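You operate a simulated robot arm through the tools that you are given. There is no shell and no other tool. Be economical: measure what you need, move in short steps, check, and stop when the job is done.

The job below is to be done with a simulated two-armed robot. You get a single attempt, and the scene is never put back.

Task
Push the drawer of the low case shut. Pick up the yellow jug with one hand, pass it to the other hand and put it on the top of the steel plate. Put three of the blue bearings from the wood bench top on the silver tray. Do these in any order. Set down upright: yellow jug.

Only the result counts: the job must be done as asked and must still hold three seconds after the hand-in. Knocking over, shifting, dropping, spilling or breaking anything else fails it.

Robot
Two 7-joint arms with two-finger parallel grippers on one trunk, on a base that drives. Base frame: it is fixed to the floor where the robot stands at the start and does not move with it; the origin is under the middle of the robot, x ahead of it, y to its left, z up; the surface under the hand at the start is at about z = 820. Lengths are in mm, angles in degrees, forces in N, time in s.
The left shoulder is at the start at [50, 177, 1054], the right one opposite. With the tool pointing down near the work surface each hand reaches from about 200 to 700 mm from the robot's upright axis, wherever it stands, measured 20 degrees to its own side. Places, roughly: blue bearing [-8500, -6000, 1000]; drawer of the low case [500, -100, 800]; silver tray (25x17x4 cm) [-8100, -5900, 900]; top of the steel plate (25x21 cm) [-4540, -2000, 920]; yellow jug [-4500, -1750, 250]. Payload 3.43 kg a hand.
The tool frame of a hand sits at the grasp point between the pads (the TCP): z along the fingers, y along the line on which they close. The tips reach 34 mm beyond it. The gripper opens to 128 mm. The fingers are 24 mm wide and 12 mm thick; the gripper's body (48 by 130 mm) begins 96 mm behind the TCP.
Orientation is that of the tool frame in the base frame, as a unit quaternion [w, x, y, z]. With the fingers straight down and closing along the base's y, the tool's x points along the base's -x, its y along +y and its z along -z.

Tools
- The arms move only by the tool send_rows. It takes "left_motion", "right_motion" or both (then of equal length, played together; a hand with none holds still); each is one flat list of numbers, 7 for each row, row after row: the shift along the tool's x, y, z in units of 50 mm (1.0 is 50 mm), then the turn, a rotation vector about the tool's x, y, z in units of 6 degrees (1.0 is 6 degrees), then the opening in per cent of the stroke, from 0 (shut) to 100 (fully open). In form: [x, y, z, rx, ry, rz, jaw, x, y, z, rx, ry, rz, jaw, ...]. A call has 1 to 12 rows; each row shifts and turns the commanded pose from where the row before left it, along the tool's axes as they then stand. A call with a number of a shift or a turn outside -1 to 1 is refused whole. Rows are played at 5 a second. More than 50 mm and 8.6 degrees between two rows, or a gripper value outside its range, and nothing of the call is played. Where a pose cannot be reached the arm comes as near as it can. A force on the tool above 40 N (or 10 N above the force at the start of the call, whichever is more), or a blocked arm, ends the call early, and 0.2 s more pass. Each finger travels about 108 mm/s and halts on what it meets, pressing with about 45 N; the grip force reading is that of the motor and also rises with nothing between the fingers. The clock runs only during rows and for 0.2 s after the last one: add rows that do not move to give the fingers time. The reply holds the time, the measured pose of the TCP, the force on the tool along the base axes, the opening and the grip force, in the units named above and with some noise, with the torque about the TCP (base axes, N m) and any sound that the robot's microphone picked up, and new pictures: "show" is both (left out), scene, wrist or none (wrist: the cameras of the hands that moved).
- Cameras (640 x 400 px; columns grow to the right, rows downward): "scene" is now at [156.8, -11.6, 1213.3]; the picture's right is [-0.11, -0.99, 0.00], its down [-0.60, 0.07, -0.79] and it looks along [0.79, -0.09, -0.61] (base axes); focal length 287 px, centre (320, 200). "left" rides on the left gripper at [76, 11, -160] in its tool frame; the picture's right is [-0.15, 0.99, 0.00], its down [-0.88, -0.13, -0.46] and it looks along [-0.45, -0.07, 0.89] (tool axes); focal length 234 px, centre (320, 200). "right" rides on the right gripper at [76, -11, -160] in its tool frame; the picture's right is [0.15, 0.99, 0.00], its down [-0.88, 0.13, -0.46] and it looks along [-0.45, 0.07, 0.89] (tool axes); focal length 234 px, centre (320, 200). There is no depth. A picture from a camera that has moved, and an enlarged one, comes with that camera's place and axes in the base frame and with its lens.
- lift_body(by): slides the trunk up (or, below 0, down) by that many mm; the arms and the scene camera ride with it, the base frame stays. It gives what a move gives, with no picture.
- drive_base(legs): drives the robot by 1 to 6 legs, each [ahead, turn to the left] in mm and degrees, along the robot's own axes; the way and the turn of a leg run together, so that a leg with both is an arc; at most 1500 mm and 180 degrees a leg. The arms and the cameras ride along, it lands a little off, and it stops where it bumps. It gives what a move gives, and a new picture of the scene camera.
- turn_head(pan, tilt): turns the head with the scene camera to pan (to the left, within 80 degrees either way) and tilt (down, from -29 to 69), counted from straight ahead of the robot. It gives what a move gives, and a new picture of the scene camera.
- inspect(camera, box): a new picture of the part [left, top, right, bottom] of that camera's present view, enlarged. The clock stands still meanwhile.
- finish_job(): hands the job in; it is judged then, once.

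Go step by step. Nothing tells you exact positions but the pictures and the camera data: compare them with the known pose of the tool, close in by small moves and look again before you grip or let go. The budget is 165 turns and 260 pictures, counting those below and the enlarged ones. Unless the task says otherwise, let go and move clear before handing in, and close with one line.

The tools are called as a command line: name --argument value ..., lists and objects as JSON in quotes. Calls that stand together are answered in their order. send_rows: Moves the arms, as the interface text tells. Its arguments: {"type":"object","properties":{"left_motion":{"type":"array","items":{"type":"number"}},"right_motion":{"type":"array","items":{"type":"number"}},"show":{"type":"string","enum":["both","scene","wrist","none"]}},"required":[]} The other tools are called the same way: lift_body (by) slides the trunk up or down; drive_base (legs) drives the base; turn_head (pan, tilt) turns the head that bears the scene camera; inspect (camera, box) takes an enlarged picture of a part of a camera's view; finish_job () hands the job in.

At the start:

```text
time: 0.0
left_tcp_pos: [422.7, 123.9, 1047.3]
left_orientation: [0.0, 0.0, 1.0, -0.001]
left_contact_force: [0.0, -0.4, -0.7]
left_moment: [-0.01, 0.04, -0.03]
left_gripper_width: 128.0
left_gripper_force: 0.0
right_tcp_pos: [383.9, -214.1, 1049.2]
right_orientation: [0.0, -0.001, 1.0, 0.0]
right_contact_force: [-0.6, -0.2, 0.6]
right_moment: [-0.03, 0.03, 0.03]
right_gripper_width: 127.9
right_gripper_force: 0.0
trunk travel left (down, up): [-225.0, 176.0]
robot x, y, heading: [0.3, -0.2, 0.2]
head pan, tilt: [-6.4, 37.4]
```

scene: 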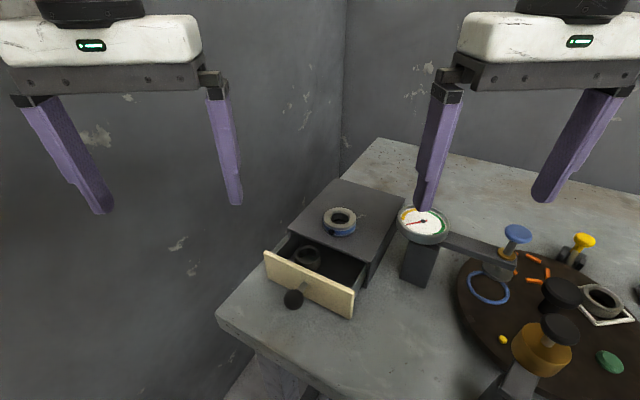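
right: 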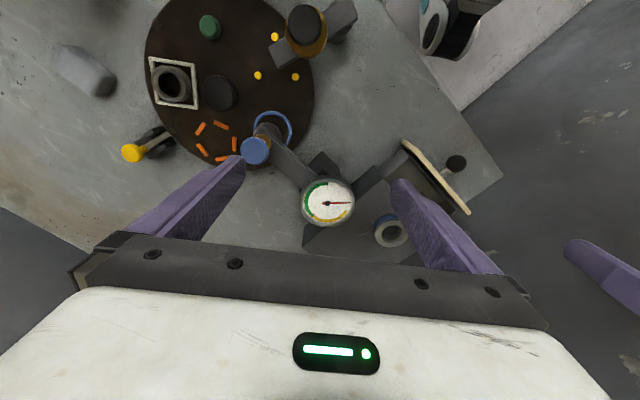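
left: 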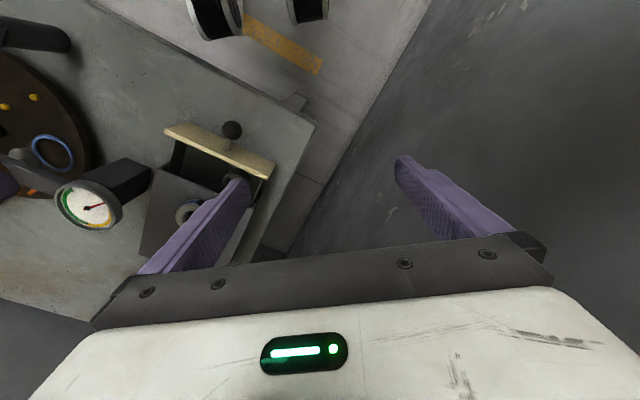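

I see the open drawer with its dark knob at roughly (394, 0, 860), facing toward me and to the left. I'll take enlarged views to measure it.

inspect --camera "scene" --box '[200, 160, 460, 330]'

inspect --camera "left" --box '[120, 80, 340, 260]'

```text
2.35 times, centred on (330, 245) of scene
camera zoom: at [156.8, -11.6, 1213.3], right [-0.11, -0.99, 0.0], down [-0.6, 0.07, -0.79], along [0.79, -0.09, -0.61], focal length 675 px, centre (296, 94)
```

zoom: 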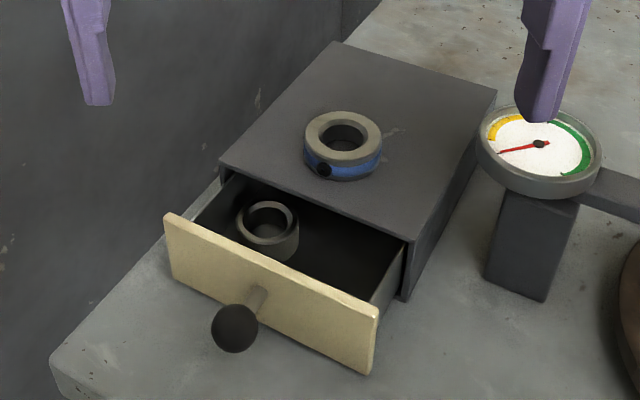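

```text
2.22 times, centred on (230, 170) of left
camera zoom: at [346.0, 135.6, 1207.7], right [0.15, 0.99, 0.0], down [0.88, -0.13, 0.46], along [0.45, -0.07, -0.89], focal length 520 px, centre (520, 267)
```

zoom: 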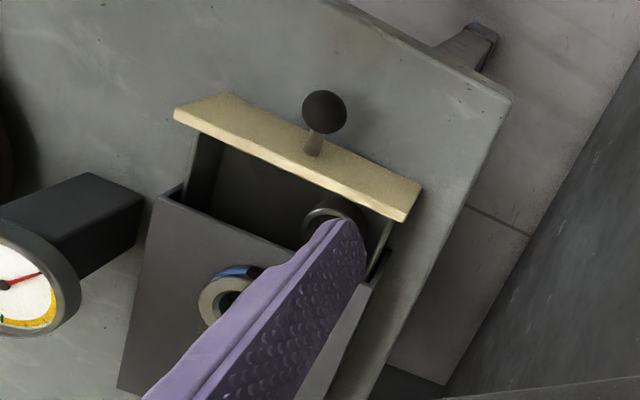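

The knob triangulates to about (391, -1, 860) and the panel's inward normal is about (0.80, -0.60), with roughly 50 mm of travel left. I'll close the left hand, bring it in front of the knob and turn it to match.

send_rows --left_motion '[0.48, -0.633, 0, 0, 0, 0, 0, 0.48, -0.633, 0, 0, 0, 0, 0, 0.48, -0.633, 0, 0, 0, 0, 0, 0, 0, 0.24, 0, 0, 0.874, 0, 0, 0, 0.24, 0, 0, 0.874, 0, 0, 0, 0.24, 0, 0, 0.874, 0, 0, 0, 0.24, 0, 0, 0.874, 0, 0, 0, 0.24, 0, 0, 0.874, 0, 0, 0, 0.24, 0, 0, 0.874, 0, 0, 0, 0.24, 0, 0, 0.874, 0, 0, 0, 0, 0, 0, 0, 0]'

```text
time: 2.4
left_tcp_pos: [351.4, 30.0, 963.3]
left_orientation: [0.001, 0.315, 0.949, 0.0]
left_contact_force: [-0.6, 0.0, -0.1]
left_moment: [-0.01, -0.02, 0.0]
left_gripper_width: 0.0
left_gripper_force: 32.3
right_tcp_pos: [384.5, -214.5, 1048.9]
right_orientation: [0.0, 0.001, 1.0, 0.0]
right_contact_force: [0.2, 0.2, 1.0]
right_moment: [-0.04, 0.01, 0.05]
right_gripper_width: 128.1
right_gripper_force: 0.0
trunk travel left (down, up): [-225.0, 176.0]
robot x, y, heading: [-0.9, -2.4, 0.1]
head pan, tilt: [-6.4, 37.4]
camera scene: at [156.8, -11.6, 1213.3], right [-0.11, -0.99, 0.0], down [-0.6, 0.07, -0.79], along [0.79, -0.09, -0.61], focal length 287 px, centre (320, 200)
camera left: at [296.0, 84.0, 1123.2], right [0.71, 0.71, 0.0], down [0.63, -0.63, 0.46], along [0.32, -0.32, -0.89], focal length 234 px, centre (320, 200)
```

scene: 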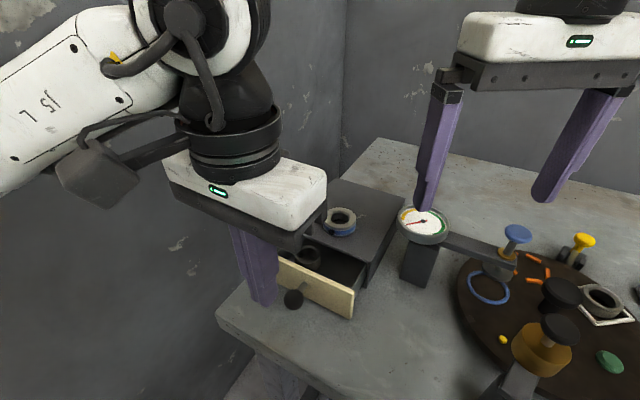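
left: 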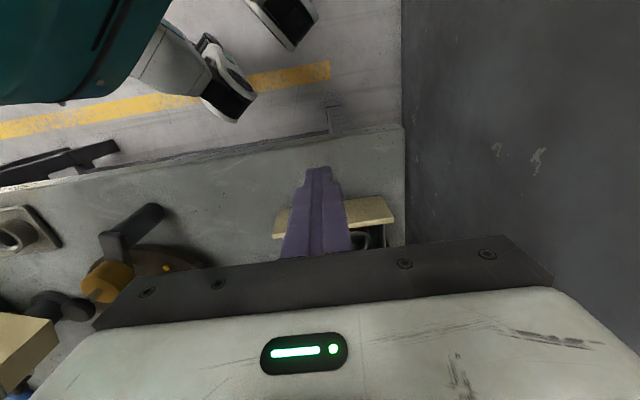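

The hand is lined up in front of the knob. I'll lower it to knob height.

send_rows --left_motion '[0, 0, 0.84, 0, 0, 0, 0, 0, 0, 0.84, 0, 0, 0, 0, 0, 0, 0, 0, 0, 0, 0]'

inspect --camera "scene" --box '[200, 160, 460, 330]'

```text
time: 3.2
left_tcp_pos: [350.7, 29.0, 878.4]
left_orientation: [0.001, 0.315, 0.949, 0.0]
left_contact_force: [0.6, -0.4, 0.0]
left_moment: [0.05, 0.0, -0.01]
left_gripper_width: 0.0
left_gripper_force: 33.0
right_tcp_pos: [384.2, -215.6, 1050.2]
right_orientation: [0.0, 0.0, 1.0, 0.0]
right_contact_force: [0.7, 0.0, -0.8]
right_moment: [0.0, 0.02, -0.01]
right_gripper_width: 127.9
right_gripper_force: 0.1
trunk travel left (down, up): [-225.0, 176.0]
robot x, y, heading: [1.5, -4.0, -0.2]
head pan, tilt: [-6.4, 37.4]
camera scene: at [156.7, -11.6, 1213.3], right [-0.11, -0.99, 0.0], down [-0.6, 0.07, -0.79], along [0.79, -0.09, -0.61], focal length 287 px, centre (320, 200)
camera left: at [295.3, 83.2, 1038.9], right [0.71, 0.71, 0.0], down [0.63, -0.63, 0.46], along [0.32, -0.32, -0.89], focal length 234 px, centre (320, 200)
```

scene: 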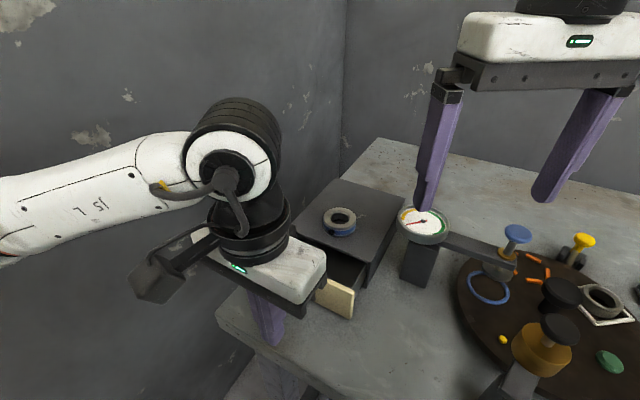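
left: 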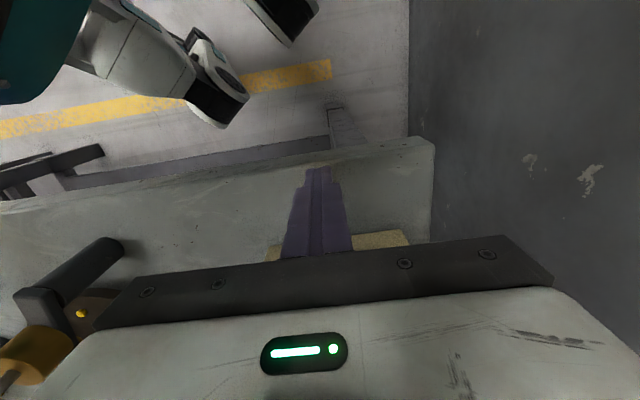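

```text
2.35 times, centred on (330, 245) of scene
camera zoom: at [156.7, -11.6, 1213.3], right [-0.11, -0.99, 0.0], down [-0.6, 0.07, -0.79], along [0.79, -0.09, -0.61], focal length 675 px, centre (296, 94)
```

zoom: 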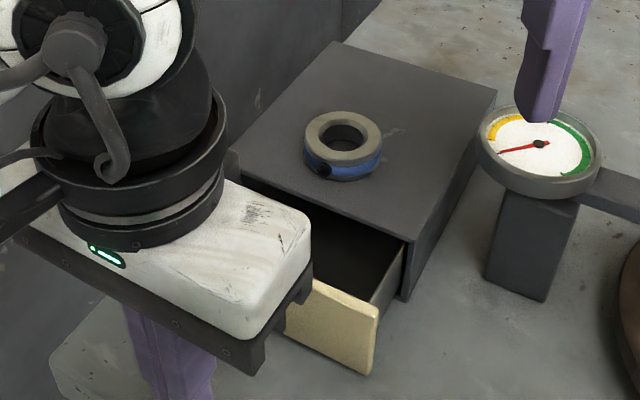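

The finger is on line with the knob and clear of the case. I'll push gently along the drawer's axis.

send_rows --left_motion '[-0.2, 0, 0, 0, 0, 0, 0, -0.2, 0, 0, 0, 0, 0, 0, -0.2, 0, 0, 0, 0, 0, 0, -0.2, 0, 0, 0, 0, 0, 0, -0.2, 0, 0, 0, 0, 0, 0, -0.2, 0, 0, 0, 0, 0, 0]' --show "none"

inspect --camera "scene" --box '[200, 160, 460, 330]'

```text
time: 4.6
left_tcp_pos: [398.7, -6.1, 880.2]
left_orientation: [0.001, 0.313, 0.95, 0.0]
left_contact_force: [-0.6, 0.8, -0.3]
left_moment: [-0.01, 0.0, -0.01]
left_gripper_width: 0.0
left_gripper_force: 33.0
right_tcp_pos: [384.7, -214.7, 1049.6]
right_orientation: [0.001, 0.0, 1.0, 0.0]
right_contact_force: [-0.4, -0.1, 0.3]
right_moment: [-0.02, 0.04, 0.0]
right_gripper_width: 128.0
right_gripper_force: 0.0
trunk travel left (down, up): [-225.0, 176.0]
robot x, y, heading: [-1.8, 2.9, -0.1]
head pan, tilt: [-6.4, 37.4]
```

```text
2.35 times, centred on (330, 245) of scene
camera zoom: at [156.8, -11.6, 1213.3], right [-0.11, -0.99, 0.0], down [-0.6, 0.07, -0.79], along [0.79, -0.09, -0.61], focal length 675 px, centre (296, 94)
```

zoom: 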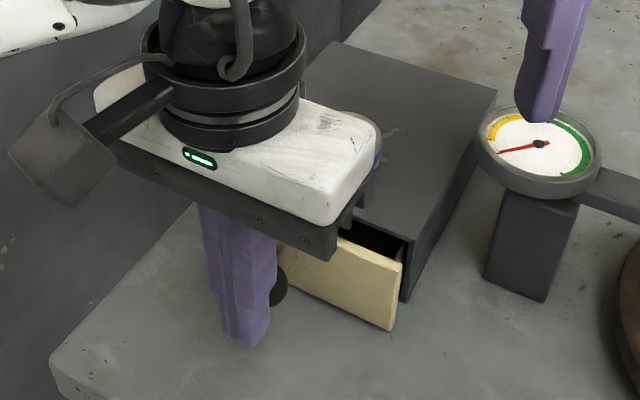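

The drawer moves; about 20 mm is left. I'll go on in 5 mm rows.

send_rows --left_motion '[-0.1, 0, 0, 0, 0, 0, 0, -0.1, 0, 0, 0, 0, 0, 0, -0.1, 0, 0, 0, 0, 0, 0, -0.08, 0, 0, 0, 0, 0, 0]' --show "none"

inspect --camera "scene" --box '[200, 160, 460, 330]'

```text
time: 5.6
left_tcp_pos: [413.0, -17.1, 878.2]
left_orientation: [-0.001, 0.315, 0.949, 0.001]
left_contact_force: [-4.1, 2.2, -1.1]
left_moment: [0.03, 0.1, 0.02]
left_gripper_width: 0.0
left_gripper_force: 32.7
right_tcp_pos: [384.3, -213.9, 1049.8]
right_orientation: [0.0, 0.0, 1.0, 0.0]
right_contact_force: [0.3, 0.2, -0.1]
right_moment: [0.0, -0.01, 0.05]
right_gripper_width: 127.9
right_gripper_force: 0.0
trunk travel left (down, up): [-225.0, 176.0]
robot x, y, heading: [-0.1, -0.0, 0.1]
head pan, tilt: [-6.4, 37.4]
```

```text
2.35 times, centred on (330, 245) of scene
camera zoom: at [156.4, -11.3, 1213.3], right [-0.11, -0.99, 0.0], down [-0.6, 0.07, -0.8], along [0.79, -0.09, -0.61], focal length 675 px, centre (296, 94)
```

zoom: 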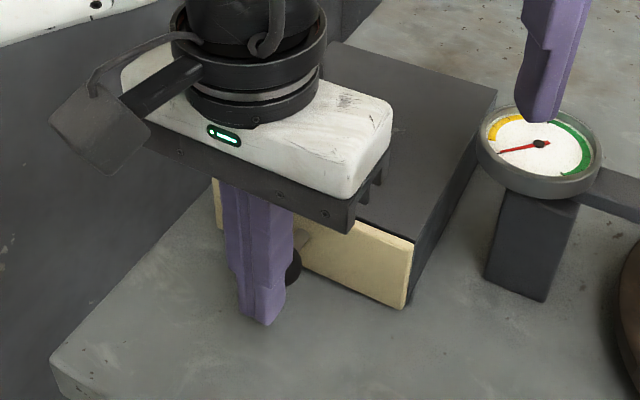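

The drawer is almost shut, with a thin gap still showing. I'll take some 1.5 mm steps.

send_rows --left_motion '[-0.03, 0, 0, 0, 0, 0, 0, -0.03, 0, 0, 0, 0, 0, 0, -0.03, 0, 0, 0, 0, 0, 0]' --show "none"

inspect --camera "scene" --box '[300, 220, 400, 290]'

```text
time: 6.4
left_tcp_pos: [413.3, -15.7, 878.3]
left_orientation: [-0.004, 0.317, 0.949, 0.001]
left_contact_force: [-24.0, 19.1, -2.5]
left_moment: [0.19, 0.61, 0.11]
left_gripper_width: 0.0
left_gripper_force: 33.2
right_tcp_pos: [383.4, -212.5, 1051.5]
right_orientation: [0.0, 0.0, 1.0, -0.001]
right_contact_force: [0.0, -0.5, -0.5]
right_moment: [0.02, 0.02, -0.03]
right_gripper_width: 128.1
right_gripper_force: 0.0
trunk travel left (down, up): [-225.0, 176.0]
robot x, y, heading: [-2.7, -0.9, -0.2]
head pan, tilt: [-6.4, 37.4]
```

```text
5.71 times, centred on (350, 255) of scene
camera zoom: at [154.6, -9.6, 1213.6], right [-0.11, -0.99, 0.0], down [-0.6, 0.07, -0.8], along [0.79, -0.09, -0.61], focal length 1638 px, centre (149, -114)
```

zoom: 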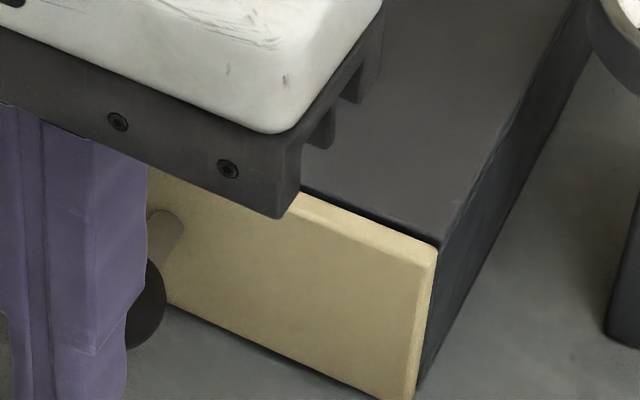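

The drawer pushes firmly against its stop at about 31 N, so it is shut. I'll back the hand off and raise it.

send_rows --left_motion '[0.3, 0, 0, 0, 0, 0, 0, 0.8, 0, 0, 0, 0, 0, 0, 0, 0, -0.9, 0, 0, 0, 0, 0, 0, -0.9, 0, 0, 0, 0, 0, 0, -0.9, 0, 0, 0, 0, 0, 0, -0.9, 0, 0, 0, 0, 0, 0, 0, 0, 0, -0.9, 0, 0, 0, 0, 0, 0, -0.9, 0, 0, 0, 0, 0, 0, -0.9, 0, 0, 0, 0, 0, 0, -0.9, 0, 0, 0, 0, 0, 0, -0.9, 0, 0, 0, 0, 0, 0, -0.9, 0]' --show "none"

turn_head --pan -10 --tilt 35

```text
time: 9.0
left_tcp_pos: [373.7, 13.9, 1058.7]
left_orientation: [0.0, 0.037, 0.999, 0.0]
left_contact_force: [0.6, -0.1, -0.9]
left_moment: [0.01, 0.02, -0.04]
left_gripper_width: 0.0
left_gripper_force: 32.9
right_tcp_pos: [384.7, -214.4, 1050.8]
right_orientation: [0.0, 0.0, 1.0, -0.001]
right_contact_force: [-0.1, 0.7, 0.4]
right_moment: [-0.01, 0.01, 0.04]
right_gripper_width: 127.9
right_gripper_force: 0.0
trunk travel left (down, up): [-225.0, 176.0]
robot x, y, heading: [2.3, -1.9, -0.1]
head pan, tilt: [-6.4, 37.4]
```

```text
time: 9.6
left_tcp_pos: [373.8, 13.8, 1058.5]
left_orientation: [0.0, 0.037, 0.999, 0.0]
left_contact_force: [0.0, -0.1, -0.2]
left_moment: [0.01, 0.02, 0.01]
left_gripper_width: 0.0
left_gripper_force: 33.2
right_tcp_pos: [384.8, -215.9, 1050.8]
right_orientation: [0.0, 0.0, 1.0, 0.0]
right_contact_force: [1.1, -0.4, 0.2]
right_moment: [-0.02, -0.02, 0.0]
right_gripper_width: 128.2
right_gripper_force: 0.0
trunk travel left (down, up): [-225.0, 176.0]
robot x, y, heading: [3.1, -3.5, 0.0]
head pan, tilt: [-10.0, 35.0]
camera scene: at [157.3, -17.2, 1216.9], right [-0.17, -0.98, 0.0], down [-0.56, 0.1, -0.82], along [0.81, -0.14, -0.57], focal length 287 px, centre (320, 200)
```

scene: 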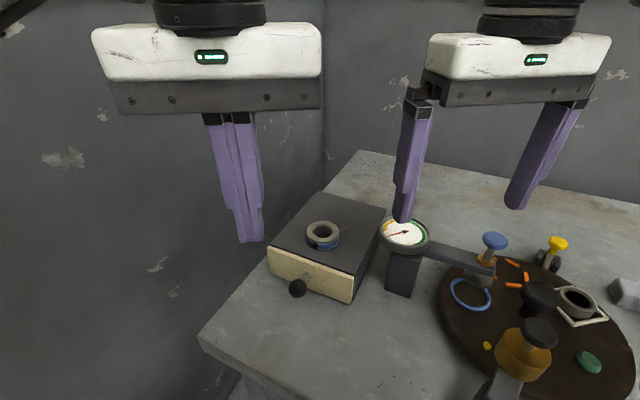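

The drawer is shut and the ring on the case is undisturbed. Before driving, I'll look around to the right and left.

turn_head --pan -80 --tilt 20

turn_head --pan 80 --tilt 20

```text
time: 11.1
left_tcp_pos: [372.6, 14.6, 1058.9]
left_orientation: [0.0, 0.037, 0.999, 0.0]
left_contact_force: [-0.5, -0.1, 0.5]
left_moment: [0.01, -0.01, -0.02]
left_gripper_width: 0.0
left_gripper_force: 33.0
right_tcp_pos: [384.0, -213.6, 1051.0]
right_orientation: [0.0, 0.0, 1.0, -0.001]
right_contact_force: [0.3, 0.1, -0.1]
right_moment: [-0.01, 0.01, -0.01]
right_gripper_width: 127.7
right_gripper_force: 0.1
trunk travel left (down, up): [-225.0, 176.0]
robot x, y, heading: [1.1, 1.5, 0.3]
head pan, tilt: [-80.0, 20.0]
camera scene: at [86.8, -93.6, 1240.7], right [-0.98, -0.17, 0.0], down [-0.06, 0.34, -0.94], along [0.16, -0.93, -0.34], focal length 287 px, centre (320, 200)
```

scene: 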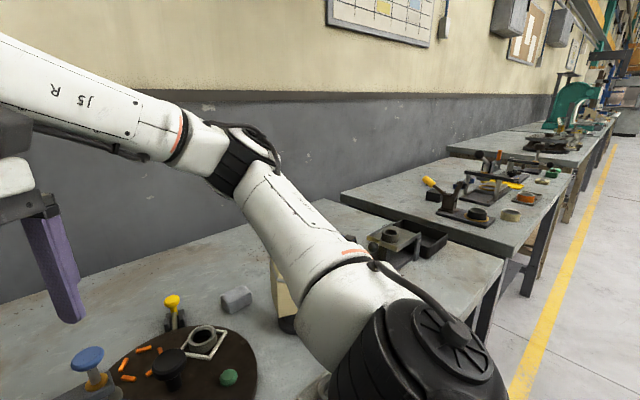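

```text
time: 13.5
left_tcp_pos: [372.4, 13.2, 1059.3]
left_orientation: [0.0, 0.037, 0.999, -0.001]
left_contact_force: [-0.2, -0.6, -0.8]
left_moment: [0.01, 0.02, -0.05]
left_gripper_width: 0.0
left_gripper_force: 33.3
right_tcp_pos: [384.4, -213.8, 1050.0]
right_orientation: [0.0, -0.001, 1.0, 0.0]
right_contact_force: [-0.4, 0.6, 0.3]
right_moment: [0.02, 0.0, -0.04]
right_gripper_width: 127.9
right_gripper_force: 0.0
trunk travel left (down, up): [-225.0, 176.0]
robot x, y, heading: [1.5, -1.2, 0.2]
head pan, tilt: [80.0, 20.0]
camera scene: at [86.8, 89.8, 1240.8], right [0.98, -0.17, 0.0], down [-0.06, -0.34, -0.94], along [0.16, 0.93, -0.34], focal length 287 px, centre (320, 200)
```

scene: 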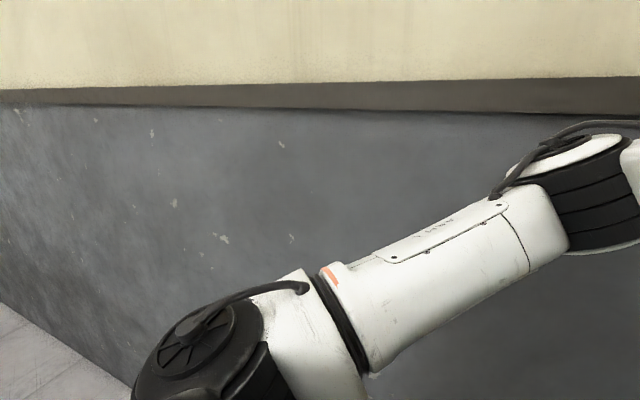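

The robot stands in a room corner turned about 37° to the base axes, and the benches run off along (-0.6, -0.8). I'll back out from the bench and look to the right.

turn_head --pan 0 --tilt 20

drive_base --legs '[[-500, 0], [0, -90]]'

```text
time: 15.0
left_tcp_pos: [373.3, 12.5, 1058.8]
left_orientation: [0.0, 0.038, 0.999, 0.0]
left_contact_force: [-0.3, -0.1, -0.3]
left_moment: [0.03, -0.02, 0.01]
left_gripper_width: 0.1
left_gripper_force: 33.0
right_tcp_pos: [383.6, -214.1, 1050.1]
right_orientation: [0.0, 0.0, 1.0, 0.001]
right_contact_force: [-0.1, -0.1, -0.6]
right_moment: [0.0, 0.03, -0.03]
right_gripper_width: 128.2
right_gripper_force: 0.1
trunk travel left (down, up): [-225.0, 176.0]
robot x, y, heading: [0.5, 1.9, 0.1]
head pan, tilt: [0.0, 20.0]
camera scene: at [163.7, -1.8, 1240.8], right [0.0, -1.0, 0.0], down [-0.34, 0.0, -0.94], along [0.94, 0.0, -0.34], focal length 287 px, centre (320, 200)
```

scene: 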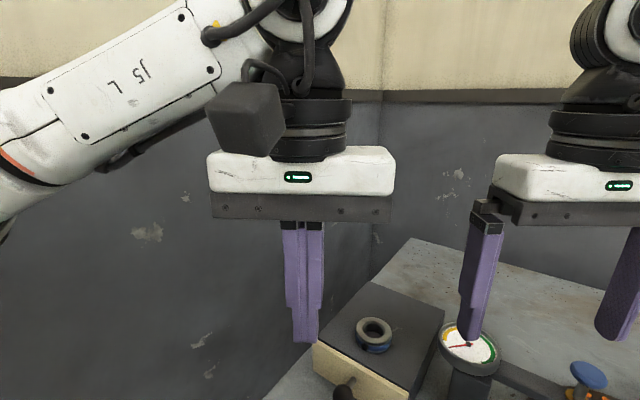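

```text
time: 21.8
left_tcp_pos: [-492.7, -372.4, 1059.8]
left_orientation: [0.001, 0.735, 0.679, 0.0]
left_contact_force: [-0.1, 0.9, 0.3]
left_moment: [-0.01, -0.02, -0.01]
left_gripper_width: 0.0
left_gripper_force: 33.2
right_tcp_pos: [-721.3, -383.7, 1050.2]
right_orientation: [0.0, 0.709, 0.705, 0.0]
right_contact_force: [-0.4, -0.9, 0.6]
right_moment: [0.0, -0.03, 0.03]
right_gripper_width: 127.8
right_gripper_force: 0.2
trunk travel left (down, up): [-225.0, 176.0]
robot x, y, heading: [-503.1, 2.6, -90.3]
head pan, tilt: [0.0, 20.0]
camera scene: at [-504.0, -164.4, 1240.8], right [-1.0, 0.01, 0.0], down [0.0, 0.34, -0.94], along [-0.01, -0.94, -0.34], focal length 287 px, centre (320, 200)
```

scene: 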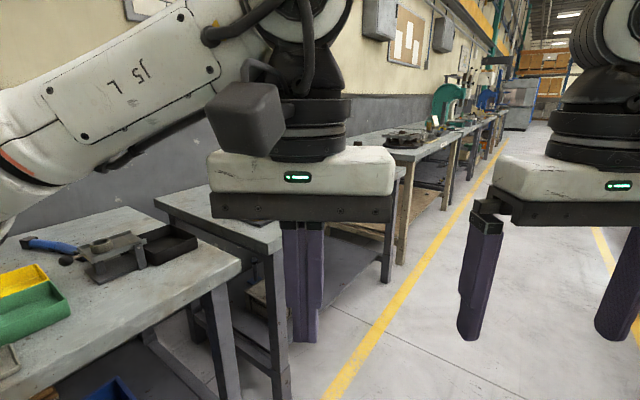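

The aisle runs off to the right ahead. I'll turn to face along it and look toward the target.

drive_base --legs '[[0, -60]]'

turn_head --pan -20 --tilt 10

```text
time: 24.9
left_tcp_pos: [-822.4, -195.6, 1059.0]
left_orientation: [0.0, 0.976, 0.219, -0.001]
left_contact_force: [-0.4, -0.5, -0.6]
left_moment: [0.0, 0.0, -0.02]
left_gripper_width: 0.0
left_gripper_force: 33.6
right_tcp_pos: [-943.7, -3.9, 1049.8]
right_orientation: [0.001, 0.967, 0.256, 0.0]
right_contact_force: [-0.5, 0.3, -1.3]
right_moment: [0.0, 0.02, 0.03]
right_gripper_width: 128.2
right_gripper_force: 0.0
trunk travel left (down, up): [-225.0, 176.0]
robot x, y, heading: [-508.0, 0.1, -150.4]
head pan, tilt: [0.0, 20.0]
camera scene: at [-644.8, -81.7, 1240.8], right [-0.49, 0.87, 0.0], down [0.3, 0.17, -0.94], along [-0.82, -0.46, -0.34], focal length 287 px, centre (320, 200)
```

scene: 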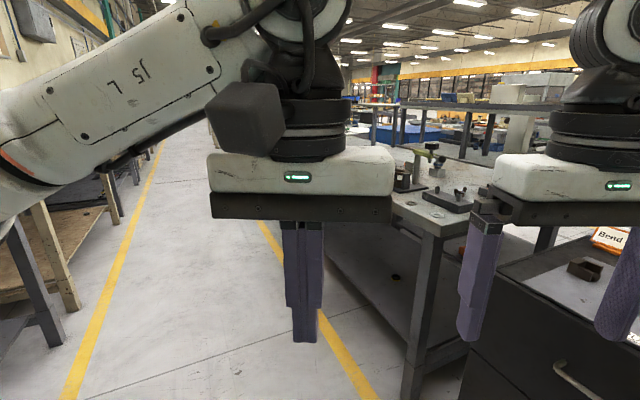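

```text
time: 25.7
left_tcp_pos: [-821.0, -195.7, 1059.8]
left_orientation: [0.0, 0.975, 0.22, 0.0]
left_contact_force: [1.2, 0.4, -0.9]
left_moment: [-0.01, 0.03, 0.03]
left_gripper_width: 0.1
left_gripper_force: 32.8
right_tcp_pos: [-944.8, -3.8, 1048.9]
right_orientation: [0.0, 0.967, 0.254, 0.0]
right_contact_force: [-0.2, -0.2, 0.2]
right_moment: [0.02, 0.01, 0.0]
right_gripper_width: 128.0
right_gripper_force: 0.0
trunk travel left (down, up): [-225.0, 176.0]
robot x, y, heading: [-503.5, 0.8, -150.6]
head pan, tilt: [-20.0, 10.0]
camera scene: at [-655.5, -51.4, 1257.0], right [-0.17, 0.99, 0.0], down [0.17, 0.03, -0.98], along [-0.97, -0.17, -0.17], focal length 287 px, centre (320, 200)
```

scene: 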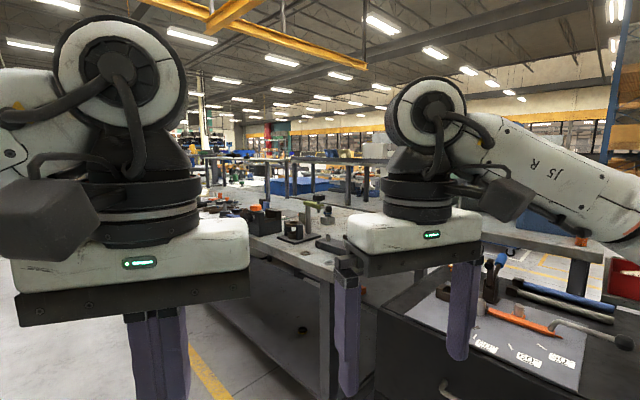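

The aisle's yellow lines confirm a corridor heading of about -127°, and the robot is near its middle. I'll drive along it and look for a way to the right.

drive_base --legs '[[0, 23.5], [1500, 0]]'

turn_head --pan -60 --tilt 10

```text
time: 34.3
left_tcp_pos: [-1612.4, -1497.6, 1058.7]
left_orientation: [0.0, 0.911, 0.413, 0.0]
left_contact_force: [-0.8, -0.4, -0.4]
left_moment: [0.01, 0.01, 0.0]
left_gripper_width: 0.0
left_gripper_force: 33.2
right_tcp_pos: [-1799.7, -1370.0, 1050.5]
right_orientation: [0.0, 0.894, 0.448, 0.0]
right_contact_force: [-0.3, -0.4, 0.0]
right_moment: [-0.02, 0.01, -0.06]
right_gripper_width: 128.1
right_gripper_force: 0.0
trunk travel left (down, up): [-225.0, 176.0]
robot x, y, heading: [-1397.2, -1189.5, -126.6]
head pan, tilt: [-20.0, 10.0]
camera scene: at [-1517.3, -1300.0, 1257.0], right [-0.55, 0.84, 0.0], down [0.15, 0.1, -0.98], along [-0.82, -0.54, -0.17], focal length 287 px, centre (320, 200)
```

scene: 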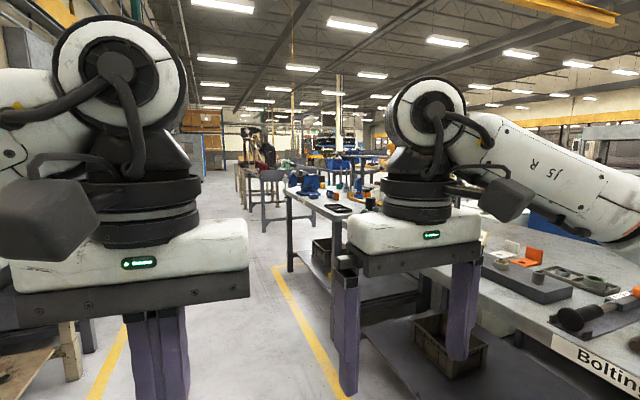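

```text
time: 35.4
left_tcp_pos: [-1611.8, -1498.1, 1058.7]
left_orientation: [0.0, 0.91, 0.414, 0.0]
left_contact_force: [0.3, -0.5, -1.1]
left_moment: [0.04, -0.02, -0.03]
left_gripper_width: 0.0
left_gripper_force: 33.0
right_tcp_pos: [-1799.7, -1369.7, 1050.1]
right_orientation: [0.0, 0.894, 0.448, -0.001]
right_contact_force: [0.9, 0.5, -0.3]
right_moment: [0.01, 0.01, -0.04]
right_gripper_width: 128.1
right_gripper_force: 0.0
trunk travel left (down, up): [-225.0, 176.0]
robot x, y, heading: [-1399.2, -1193.5, -126.5]
head pan, tilt: [-60.0, 10.0]
camera scene: at [-1531.7, -1238.1, 1257.0], right [0.12, 0.99, 0.0], down [0.17, -0.02, -0.98], along [-0.98, 0.12, -0.17], focal length 287 px, centre (320, 200)
```

scene: 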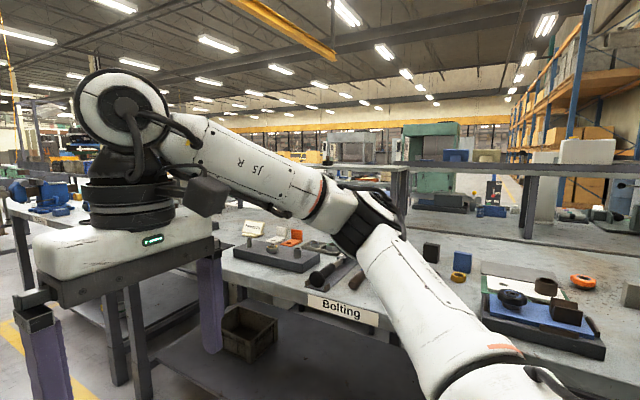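

The right-hand row has benches with shelves behind; the targets should lie about 2.3 m further along and beyond this row. I'll keep driving down the aisle.

drive_base --legs '[[1400, 0]]'

turn_head --pan -35 --tilt 15

```text
time: 42.4
left_tcp_pos: [-2434.9, -2623.2, 1059.4]
left_orientation: [-0.001, 0.907, 0.421, 0.0]
left_contact_force: [0.5, 0.5, 0.1]
left_moment: [-0.01, -0.02, 0.01]
left_gripper_width: 0.0
left_gripper_force: 32.8
right_tcp_pos: [-2625.6, -2498.5, 1049.4]
right_orientation: [0.0, 0.891, 0.454, 0.0]
right_contact_force: [0.2, 0.0, -0.5]
right_moment: [-0.02, 0.01, -0.01]
right_gripper_width: 128.1
right_gripper_force: 0.0
trunk travel left (down, up): [-225.0, 176.0]
robot x, y, heading: [-2228.4, -2312.8, -126.2]
head pan, tilt: [-60.0, 10.0]
camera scene: at [-2358.9, -2362.7, 1257.0], right [0.1, 0.99, 0.0], down [0.17, -0.02, -0.98], along [-0.98, 0.1, -0.17], focal length 287 px, centre (320, 200)
```

scene: 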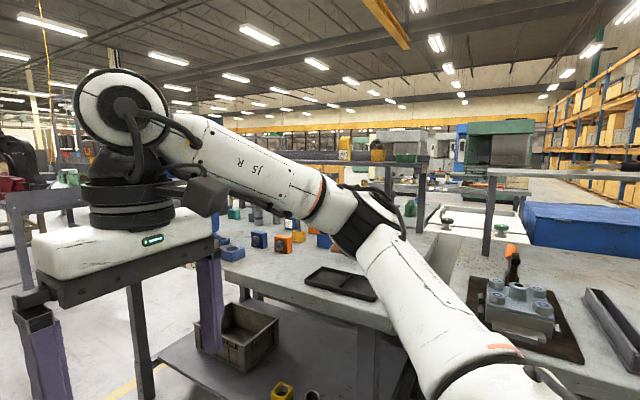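

```text
time: 43.2
left_tcp_pos: [-2434.6, -2624.0, 1060.0]
left_orientation: [0.0, 0.907, 0.421, 0.0]
left_contact_force: [0.2, 0.3, 0.9]
left_moment: [0.03, -0.03, -0.02]
left_gripper_width: 0.0
left_gripper_force: 33.1
right_tcp_pos: [-2625.4, -2497.9, 1050.0]
right_orientation: [0.0, 0.891, 0.453, -0.001]
right_contact_force: [0.3, 0.5, 0.4]
right_moment: [-0.02, 0.02, -0.01]
right_gripper_width: 128.0
right_gripper_force: 0.1
trunk travel left (down, up): [-225.0, 176.0]
robot x, y, heading: [-2222.5, -2316.5, -126.0]
head pan, tilt: [-35.0, 15.0]
camera scene: at [-2354.7, -2402.7, 1248.9], right [-0.33, 0.95, 0.0], down [0.24, 0.08, -0.97], along [-0.91, -0.31, -0.26], focal length 287 px, centre (320, 200)
```

scene: 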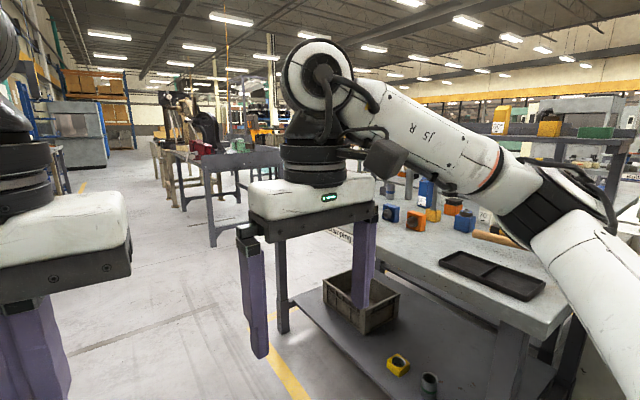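

The bench row ends at about e1 = 4.7 m along the aisle, and a cross aisle about 1.5 m wide follows. I'll drive into it and turn right.

drive_base --legs '[[1150, 0], [1150, -1], [0, -90]]'

turn_head --pan -45 --tilt 15

```text
time: 58.3
left_tcp_pos: [-3879.2, -3950.1, 1059.7]
left_orientation: [-0.001, 0.936, -0.352, 0.0]
left_contact_force: [-0.2, 0.3, -0.1]
left_moment: [-0.01, 0.02, 0.0]
left_gripper_width: 0.0
left_gripper_force: 33.6
right_tcp_pos: [-3751.1, -3761.3, 1048.8]
right_orientation: [0.0, 0.948, -0.317, 0.0]
right_contact_force: [-0.4, 0.1, -0.6]
right_moment: [0.0, -0.02, 0.02]
right_gripper_width: 127.7
right_gripper_force: 0.0
trunk travel left (down, up): [-225.0, 176.0]
robot x, y, heading: [-3576.5, -4162.7, 143.2]
head pan, tilt: [-35.0, 15.0]
camera scene: at [-3657.1, -4035.2, 1248.9], right [0.95, 0.31, 0.0], down [0.08, -0.25, -0.97], along [-0.3, 0.92, -0.26], focal length 287 px, centre (320, 200)
```

scene: 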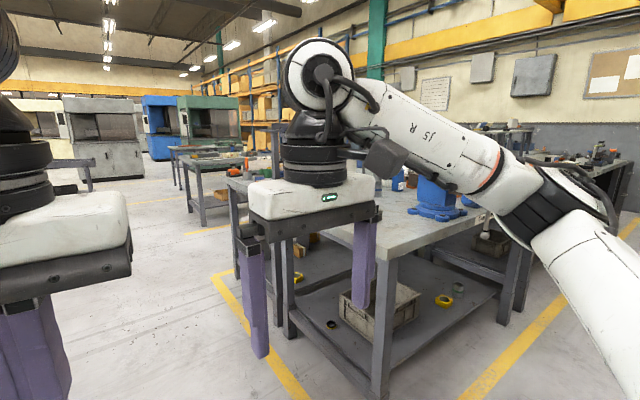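

```text
time: 59.0
left_tcp_pos: [-3879.9, -3948.8, 1058.4]
left_orientation: [-0.001, 0.936, -0.352, 0.001]
left_contact_force: [0.0, 0.4, 0.1]
left_moment: [-0.01, 0.02, 0.01]
left_gripper_width: 0.2
left_gripper_force: 32.7
right_tcp_pos: [-3751.1, -3761.9, 1050.5]
right_orientation: [-0.001, 0.949, -0.316, 0.0]
right_contact_force: [-0.4, 0.6, 0.1]
right_moment: [0.01, -0.02, -0.02]
right_gripper_width: 127.9
right_gripper_force: 0.1
trunk travel left (down, up): [-225.0, 176.0]
robot x, y, heading: [-3576.7, -4166.7, 142.9]
head pan, tilt: [-45.0, 15.0]
camera scene: at [-3641.3, -4031.6, 1248.9], right [0.99, 0.14, 0.0], down [0.04, -0.26, -0.97], along [-0.14, 0.96, -0.26], focal length 287 px, centre (320, 200)
```

scene: 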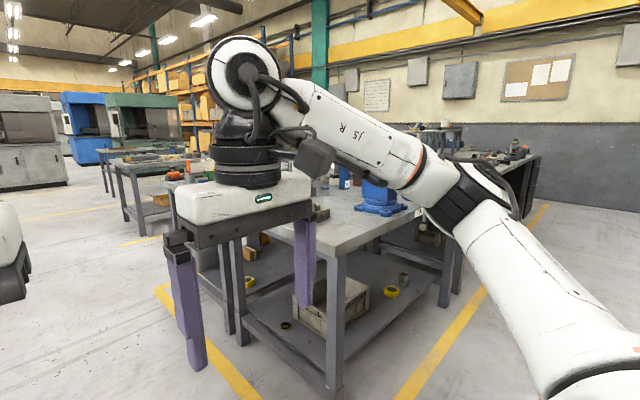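

I'm in the cross aisle at e1 ≈ 5.5 m. The double bench row spans e2 ≈ 1.1–2.75 m, so the jug and plate should face the second aisle; I'll drive toward it.

turn_head --pan 0 --tilt 20

drive_base --legs '[[1500, 0]]'

```text
time: 60.2
left_tcp_pos: [-3879.0, -3950.4, 1059.5]
left_orientation: [0.0, 0.936, -0.352, 0.0]
left_contact_force: [-0.1, -0.9, -0.3]
left_moment: [-0.01, 0.0, -0.02]
left_gripper_width: 0.0
left_gripper_force: 33.3
right_tcp_pos: [-3751.1, -3761.1, 1049.5]
right_orientation: [0.0, 0.949, -0.316, 0.0]
right_contact_force: [-0.3, -0.3, -0.2]
right_moment: [-0.02, -0.02, -0.01]
right_gripper_width: 128.0
right_gripper_force: 0.1
trunk travel left (down, up): [-225.0, 176.0]
robot x, y, heading: [-3569.2, -4160.4, 143.3]
head pan, tilt: [0.0, 20.0]
camera scene: at [-3702.6, -4068.1, 1240.8], right [0.6, 0.8, 0.0], down [0.27, -0.21, -0.94], along [-0.75, 0.57, -0.34], focal length 287 px, centre (320, 200)
```

scene: 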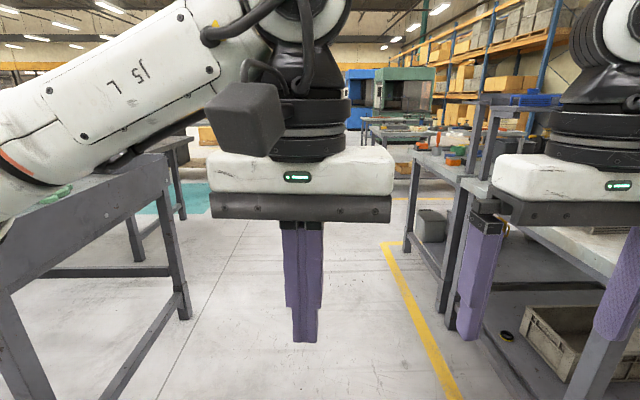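

```text
time: 67.6
left_tcp_pos: [-5087.0, -3056.6, 1059.2]
left_orientation: [0.001, 0.938, -0.347, 0.0]
left_contact_force: [-0.3, -0.1, 0.1]
left_moment: [0.02, 0.02, -0.01]
left_gripper_width: 0.1
left_gripper_force: 32.8
right_tcp_pos: [-4961.6, -2866.4, 1049.9]
right_orientation: [0.0, 0.95, -0.313, 0.0]
right_contact_force: [-0.3, 0.4, -0.1]
right_moment: [0.0, 0.01, 0.03]
right_gripper_width: 128.0
right_gripper_force: 0.2
trunk travel left (down, up): [-225.0, 176.0]
robot x, y, heading: [-4777.7, -3266.9, 143.2]
head pan, tilt: [0.0, 20.0]
camera scene: at [-4908.9, -3172.0, 1240.7], right [0.59, 0.81, 0.0], down [0.28, -0.2, -0.94], along [-0.76, 0.56, -0.34], focal length 287 px, centre (320, 200)
```

scene: 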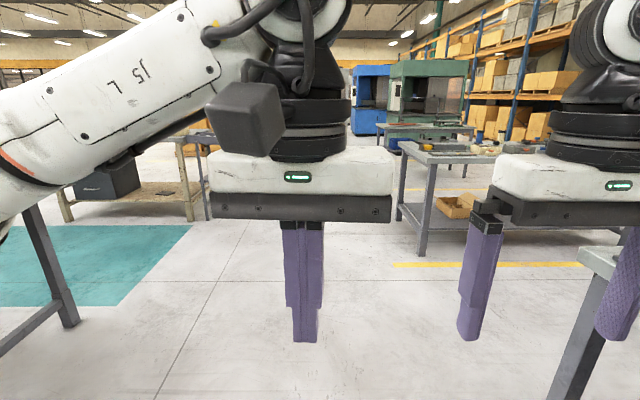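

The way ahead is clear. I'll move on 1.1 m and look to the right at the far side of the row.

drive_base --legs '[[1200, 0]]'

turn_head --pan -70 --tilt 20

```text
time: 73.7
left_tcp_pos: [-6046.6, -2347.5, 1059.1]
left_orientation: [0.0, 0.938, -0.348, 0.0]
left_contact_force: [0.4, 0.6, -0.5]
left_moment: [0.04, 0.01, 0.0]
left_gripper_width: 0.1
left_gripper_force: 33.2
right_tcp_pos: [-5920.4, -2158.6, 1050.5]
right_orientation: [0.0, 0.95, -0.314, 0.0]
right_contact_force: [-0.7, 0.1, -0.9]
right_moment: [0.01, -0.03, -0.02]
right_gripper_width: 128.1
right_gripper_force: 0.0
trunk travel left (down, up): [-225.0, 176.0]
robot x, y, heading: [-5739.0, -2556.3, 143.8]
head pan, tilt: [0.0, 20.0]
camera scene: at [-5868.9, -2464.1, 1240.7], right [0.59, 0.8, 0.0], down [0.28, -0.2, -0.94], along [-0.76, 0.56, -0.34], focal length 287 px, centre (320, 200)
```

scene: 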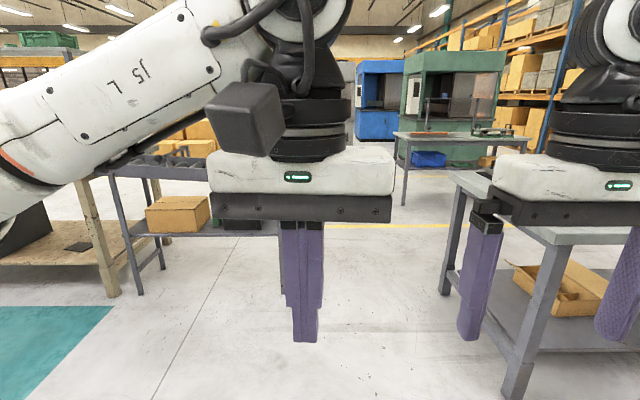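

```text
time: 75.1
left_tcp_pos: [-6048.2, -2347.8, 1059.7]
left_orientation: [0.0, 0.938, -0.347, 0.0]
left_contact_force: [0.1, -0.6, 0.5]
left_moment: [-0.01, 0.0, -0.03]
left_gripper_width: 0.2
left_gripper_force: 32.9
right_tcp_pos: [-5921.1, -2158.6, 1050.1]
right_orientation: [0.0, 0.95, -0.312, 0.001]
right_contact_force: [0.8, 0.3, -0.3]
right_moment: [0.0, 0.01, -0.01]
right_gripper_width: 127.8
right_gripper_force: 0.1
trunk travel left (down, up): [-225.0, 176.0]
robot x, y, heading: [-5737.1, -2561.4, 143.6]
head pan, tilt: [-70.0, 20.0]
camera scene: at [-5767.6, -2430.1, 1240.8], right [0.96, -0.28, 0.0], down [-0.1, -0.33, -0.94], along [0.26, 0.9, -0.34], focal length 287 px, centre (320, 200)
```

scene: 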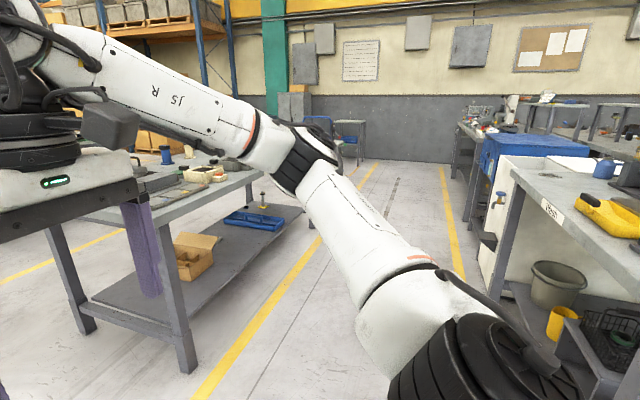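

I can see the yellow jug on the lower shelf of the bench to my right, at about (-4400, -1730), some 235 mm inside the bench's front edge. I'll drive into the second aisle toward it.

drive_base --legs '[[310, 0], [0, -90.5], [900, 0]]'

turn_head --pan -65 --tilt 30

```text
time: 85.3
left_tcp_pos: [-5231.9, -1348.1, 1059.8]
left_orientation: [0.0, -0.413, 0.911, 0.0]
left_contact_force: [-0.2, -0.1, -0.7]
left_moment: [-0.01, -0.03, -0.01]
left_gripper_width: 0.0
left_gripper_force: 32.7
right_tcp_pos: [-5043.9, -1475.9, 1050.0]
right_orientation: [0.001, -0.446, 0.895, 0.0]
right_contact_force: [0.4, 0.1, -1.0]
right_moment: [-0.02, 0.0, -0.04]
right_gripper_width: 128.0
right_gripper_force: 0.1
trunk travel left (down, up): [-225.0, 176.0]
robot x, y, heading: [-5444.5, -1654.5, 53.1]
head pan, tilt: [-70.0, 20.0]
camera scene: at [-5314.6, -1627.4, 1240.7], right [-0.29, -0.96, 0.0], down [-0.33, 0.1, -0.94], along [0.9, -0.27, -0.34], focal length 287 px, centre (320, 200)
```

scene: 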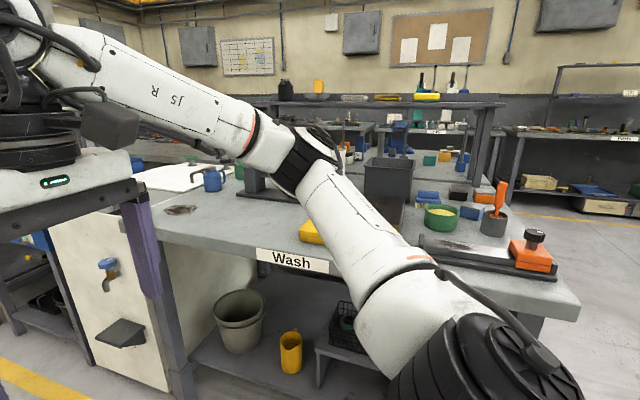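

```text
time: 86.0
left_tcp_pos: [-5230.9, -1347.9, 1059.2]
left_orientation: [0.0, -0.414, 0.91, -0.001]
left_contact_force: [-0.1, 0.9, -0.3]
left_moment: [-0.01, -0.02, 0.01]
left_gripper_width: 0.1
left_gripper_force: 32.5
right_tcp_pos: [-5044.9, -1476.5, 1049.5]
right_orientation: [0.0, -0.446, 0.895, 0.0]
right_contact_force: [0.0, 0.7, 0.1]
right_moment: [-0.02, 0.0, 0.0]
right_gripper_width: 128.0
right_gripper_force: 0.0
trunk travel left (down, up): [-225.0, 176.0]
robot x, y, heading: [-5444.7, -1651.4, 53.1]
head pan, tilt: [-65.0, 30.0]
camera scene: at [-5315.3, -1619.2, 1224.7], right [-0.21, -0.98, 0.0], down [-0.49, 0.1, -0.87], along [0.85, -0.18, -0.5], focal length 287 px, centre (320, 200)
```

scene: 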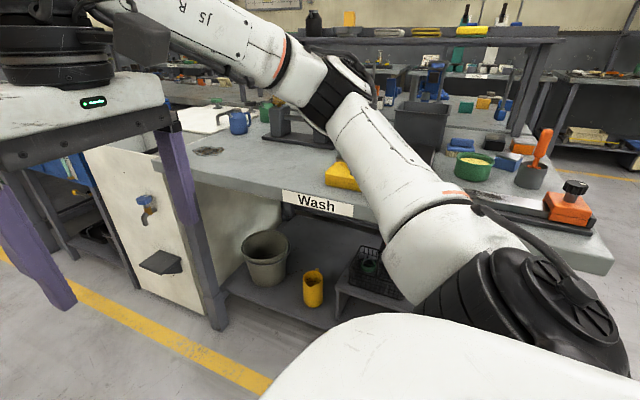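

The jug triangulates to about (-4470, -1770, z≈300). The plate should be on this bench top to its right, so I'll move up and turn to face the bench.

drive_base --legs '[[370, 0], [0, -90]]'

turn_head --pan 0 --tilt 40

```text
time: 92.2
left_tcp_pos: [-4915.6, -1570.2, 1059.5]
left_orientation: [0.0, 0.351, 0.936, -0.001]
left_contact_force: [0.5, -0.1, 0.2]
left_moment: [0.0, 0.01, 0.01]
left_gripper_width: 0.0
left_gripper_force: 32.8
right_tcp_pos: [-5043.4, -1759.7, 1050.6]
right_orientation: [0.0, 0.316, 0.949, 0.0]
right_contact_force: [-0.2, 0.6, -0.8]
right_moment: [0.01, 0.03, 0.0]
right_gripper_width: 127.9
right_gripper_force: 0.1
trunk travel left (down, up): [-225.0, 176.0]
robot x, y, heading: [-5223.0, -1358.2, -36.8]
head pan, tilt: [-65.0, 30.0]
camera scene: at [-5184.7, -1490.0, 1224.7], right [-0.98, 0.21, 0.0], down [0.1, 0.49, -0.87], along [-0.18, -0.85, -0.5], focal length 287 px, centre (320, 200)
```

scene: 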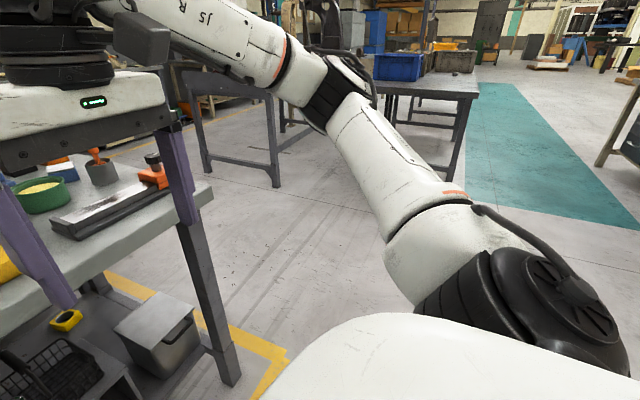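

```text
time: 93.6
left_tcp_pos: [-4915.6, -1570.3, 1058.3]
left_orientation: [0.0, 0.351, 0.936, -0.001]
left_contact_force: [0.6, 0.2, 1.2]
left_moment: [-0.03, -0.04, 0.01]
left_gripper_width: 0.0
left_gripper_force: 33.1
right_tcp_pos: [-5044.4, -1759.1, 1050.2]
right_orientation: [0.0, 0.316, 0.949, -0.001]
right_contact_force: [0.2, -1.0, -0.8]
right_moment: [0.0, -0.03, -0.02]
right_gripper_width: 127.8
right_gripper_force: 0.0
trunk travel left (down, up): [-225.0, 176.0]
robot x, y, heading: [-5221.7, -1355.0, -36.9]
head pan, tilt: [0.0, 40.0]
camera scene: at [-5098.1, -1452.5, 1209.4], right [-0.6, -0.8, 0.0], down [-0.51, 0.39, -0.77], along [0.61, -0.46, -0.64], focal length 287 px, centre (320, 200)
```

scene: 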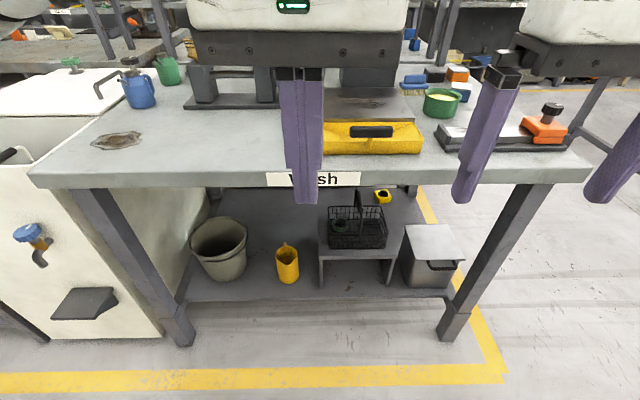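

Now the whole bench is in view: the jug stands on the lower shelf between a bucket and a small stand, and the plate seems to be behind the yellow case on top. I'll zoom in on both.

inspect --camera "scene" --box '[170, 180, 410, 330]'

inspect --camera "right" --box '[0, 0, 640, 400]'

inspect --camera "left" --box '[0, 0, 640, 400]'

```text
2.67 times, centred on (290, 255) of scene
camera zoom: at [-5098.1, -1452.5, 1209.4], right [-0.6, -0.8, 0.0], down [-0.51, 0.39, -0.77], along [0.61, -0.46, -0.64], focal length 765 px, centre (400, 53)
```

zoom: 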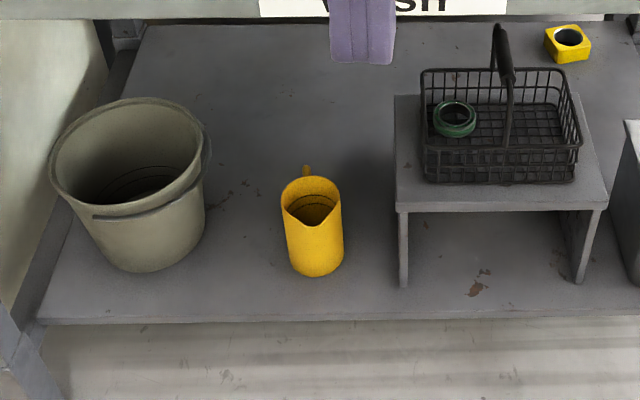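

```text
1.00 times, centred on (320, 200) of right (not enlarged: the box is as wide or as high as the picture)
camera zoom: at [-5111.9, -1722.7, 1209.8], right [0.48, 0.88, 0.0], down [0.78, -0.42, 0.46], along [0.4, -0.22, -0.89], focal length 234 px, centre (320, 200)
```

zoom: 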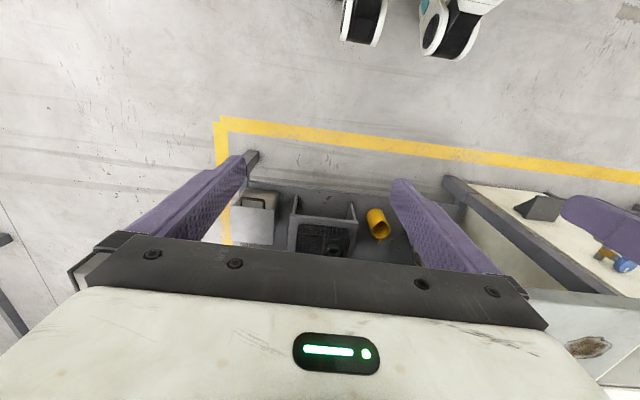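

```text
1.00 times, centred on (320, 200) of left (not enlarged: the box is as wide or as high as the picture)
camera zoom: at [-4966.1, -1513.2, 1219.7], right [0.76, 0.65, 0.0], down [0.58, -0.68, 0.46], along [0.3, -0.35, -0.89], focal length 234 px, centre (320, 200)
```

zoom: 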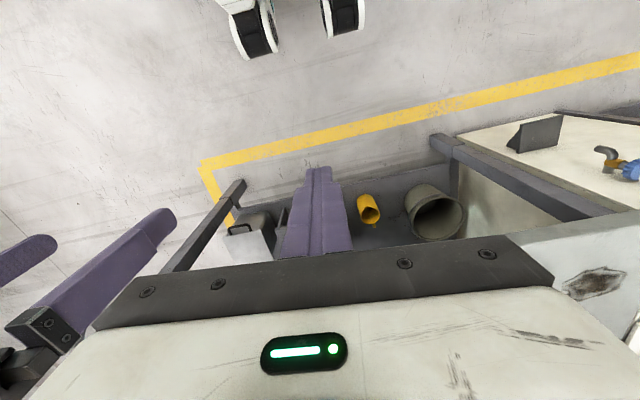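

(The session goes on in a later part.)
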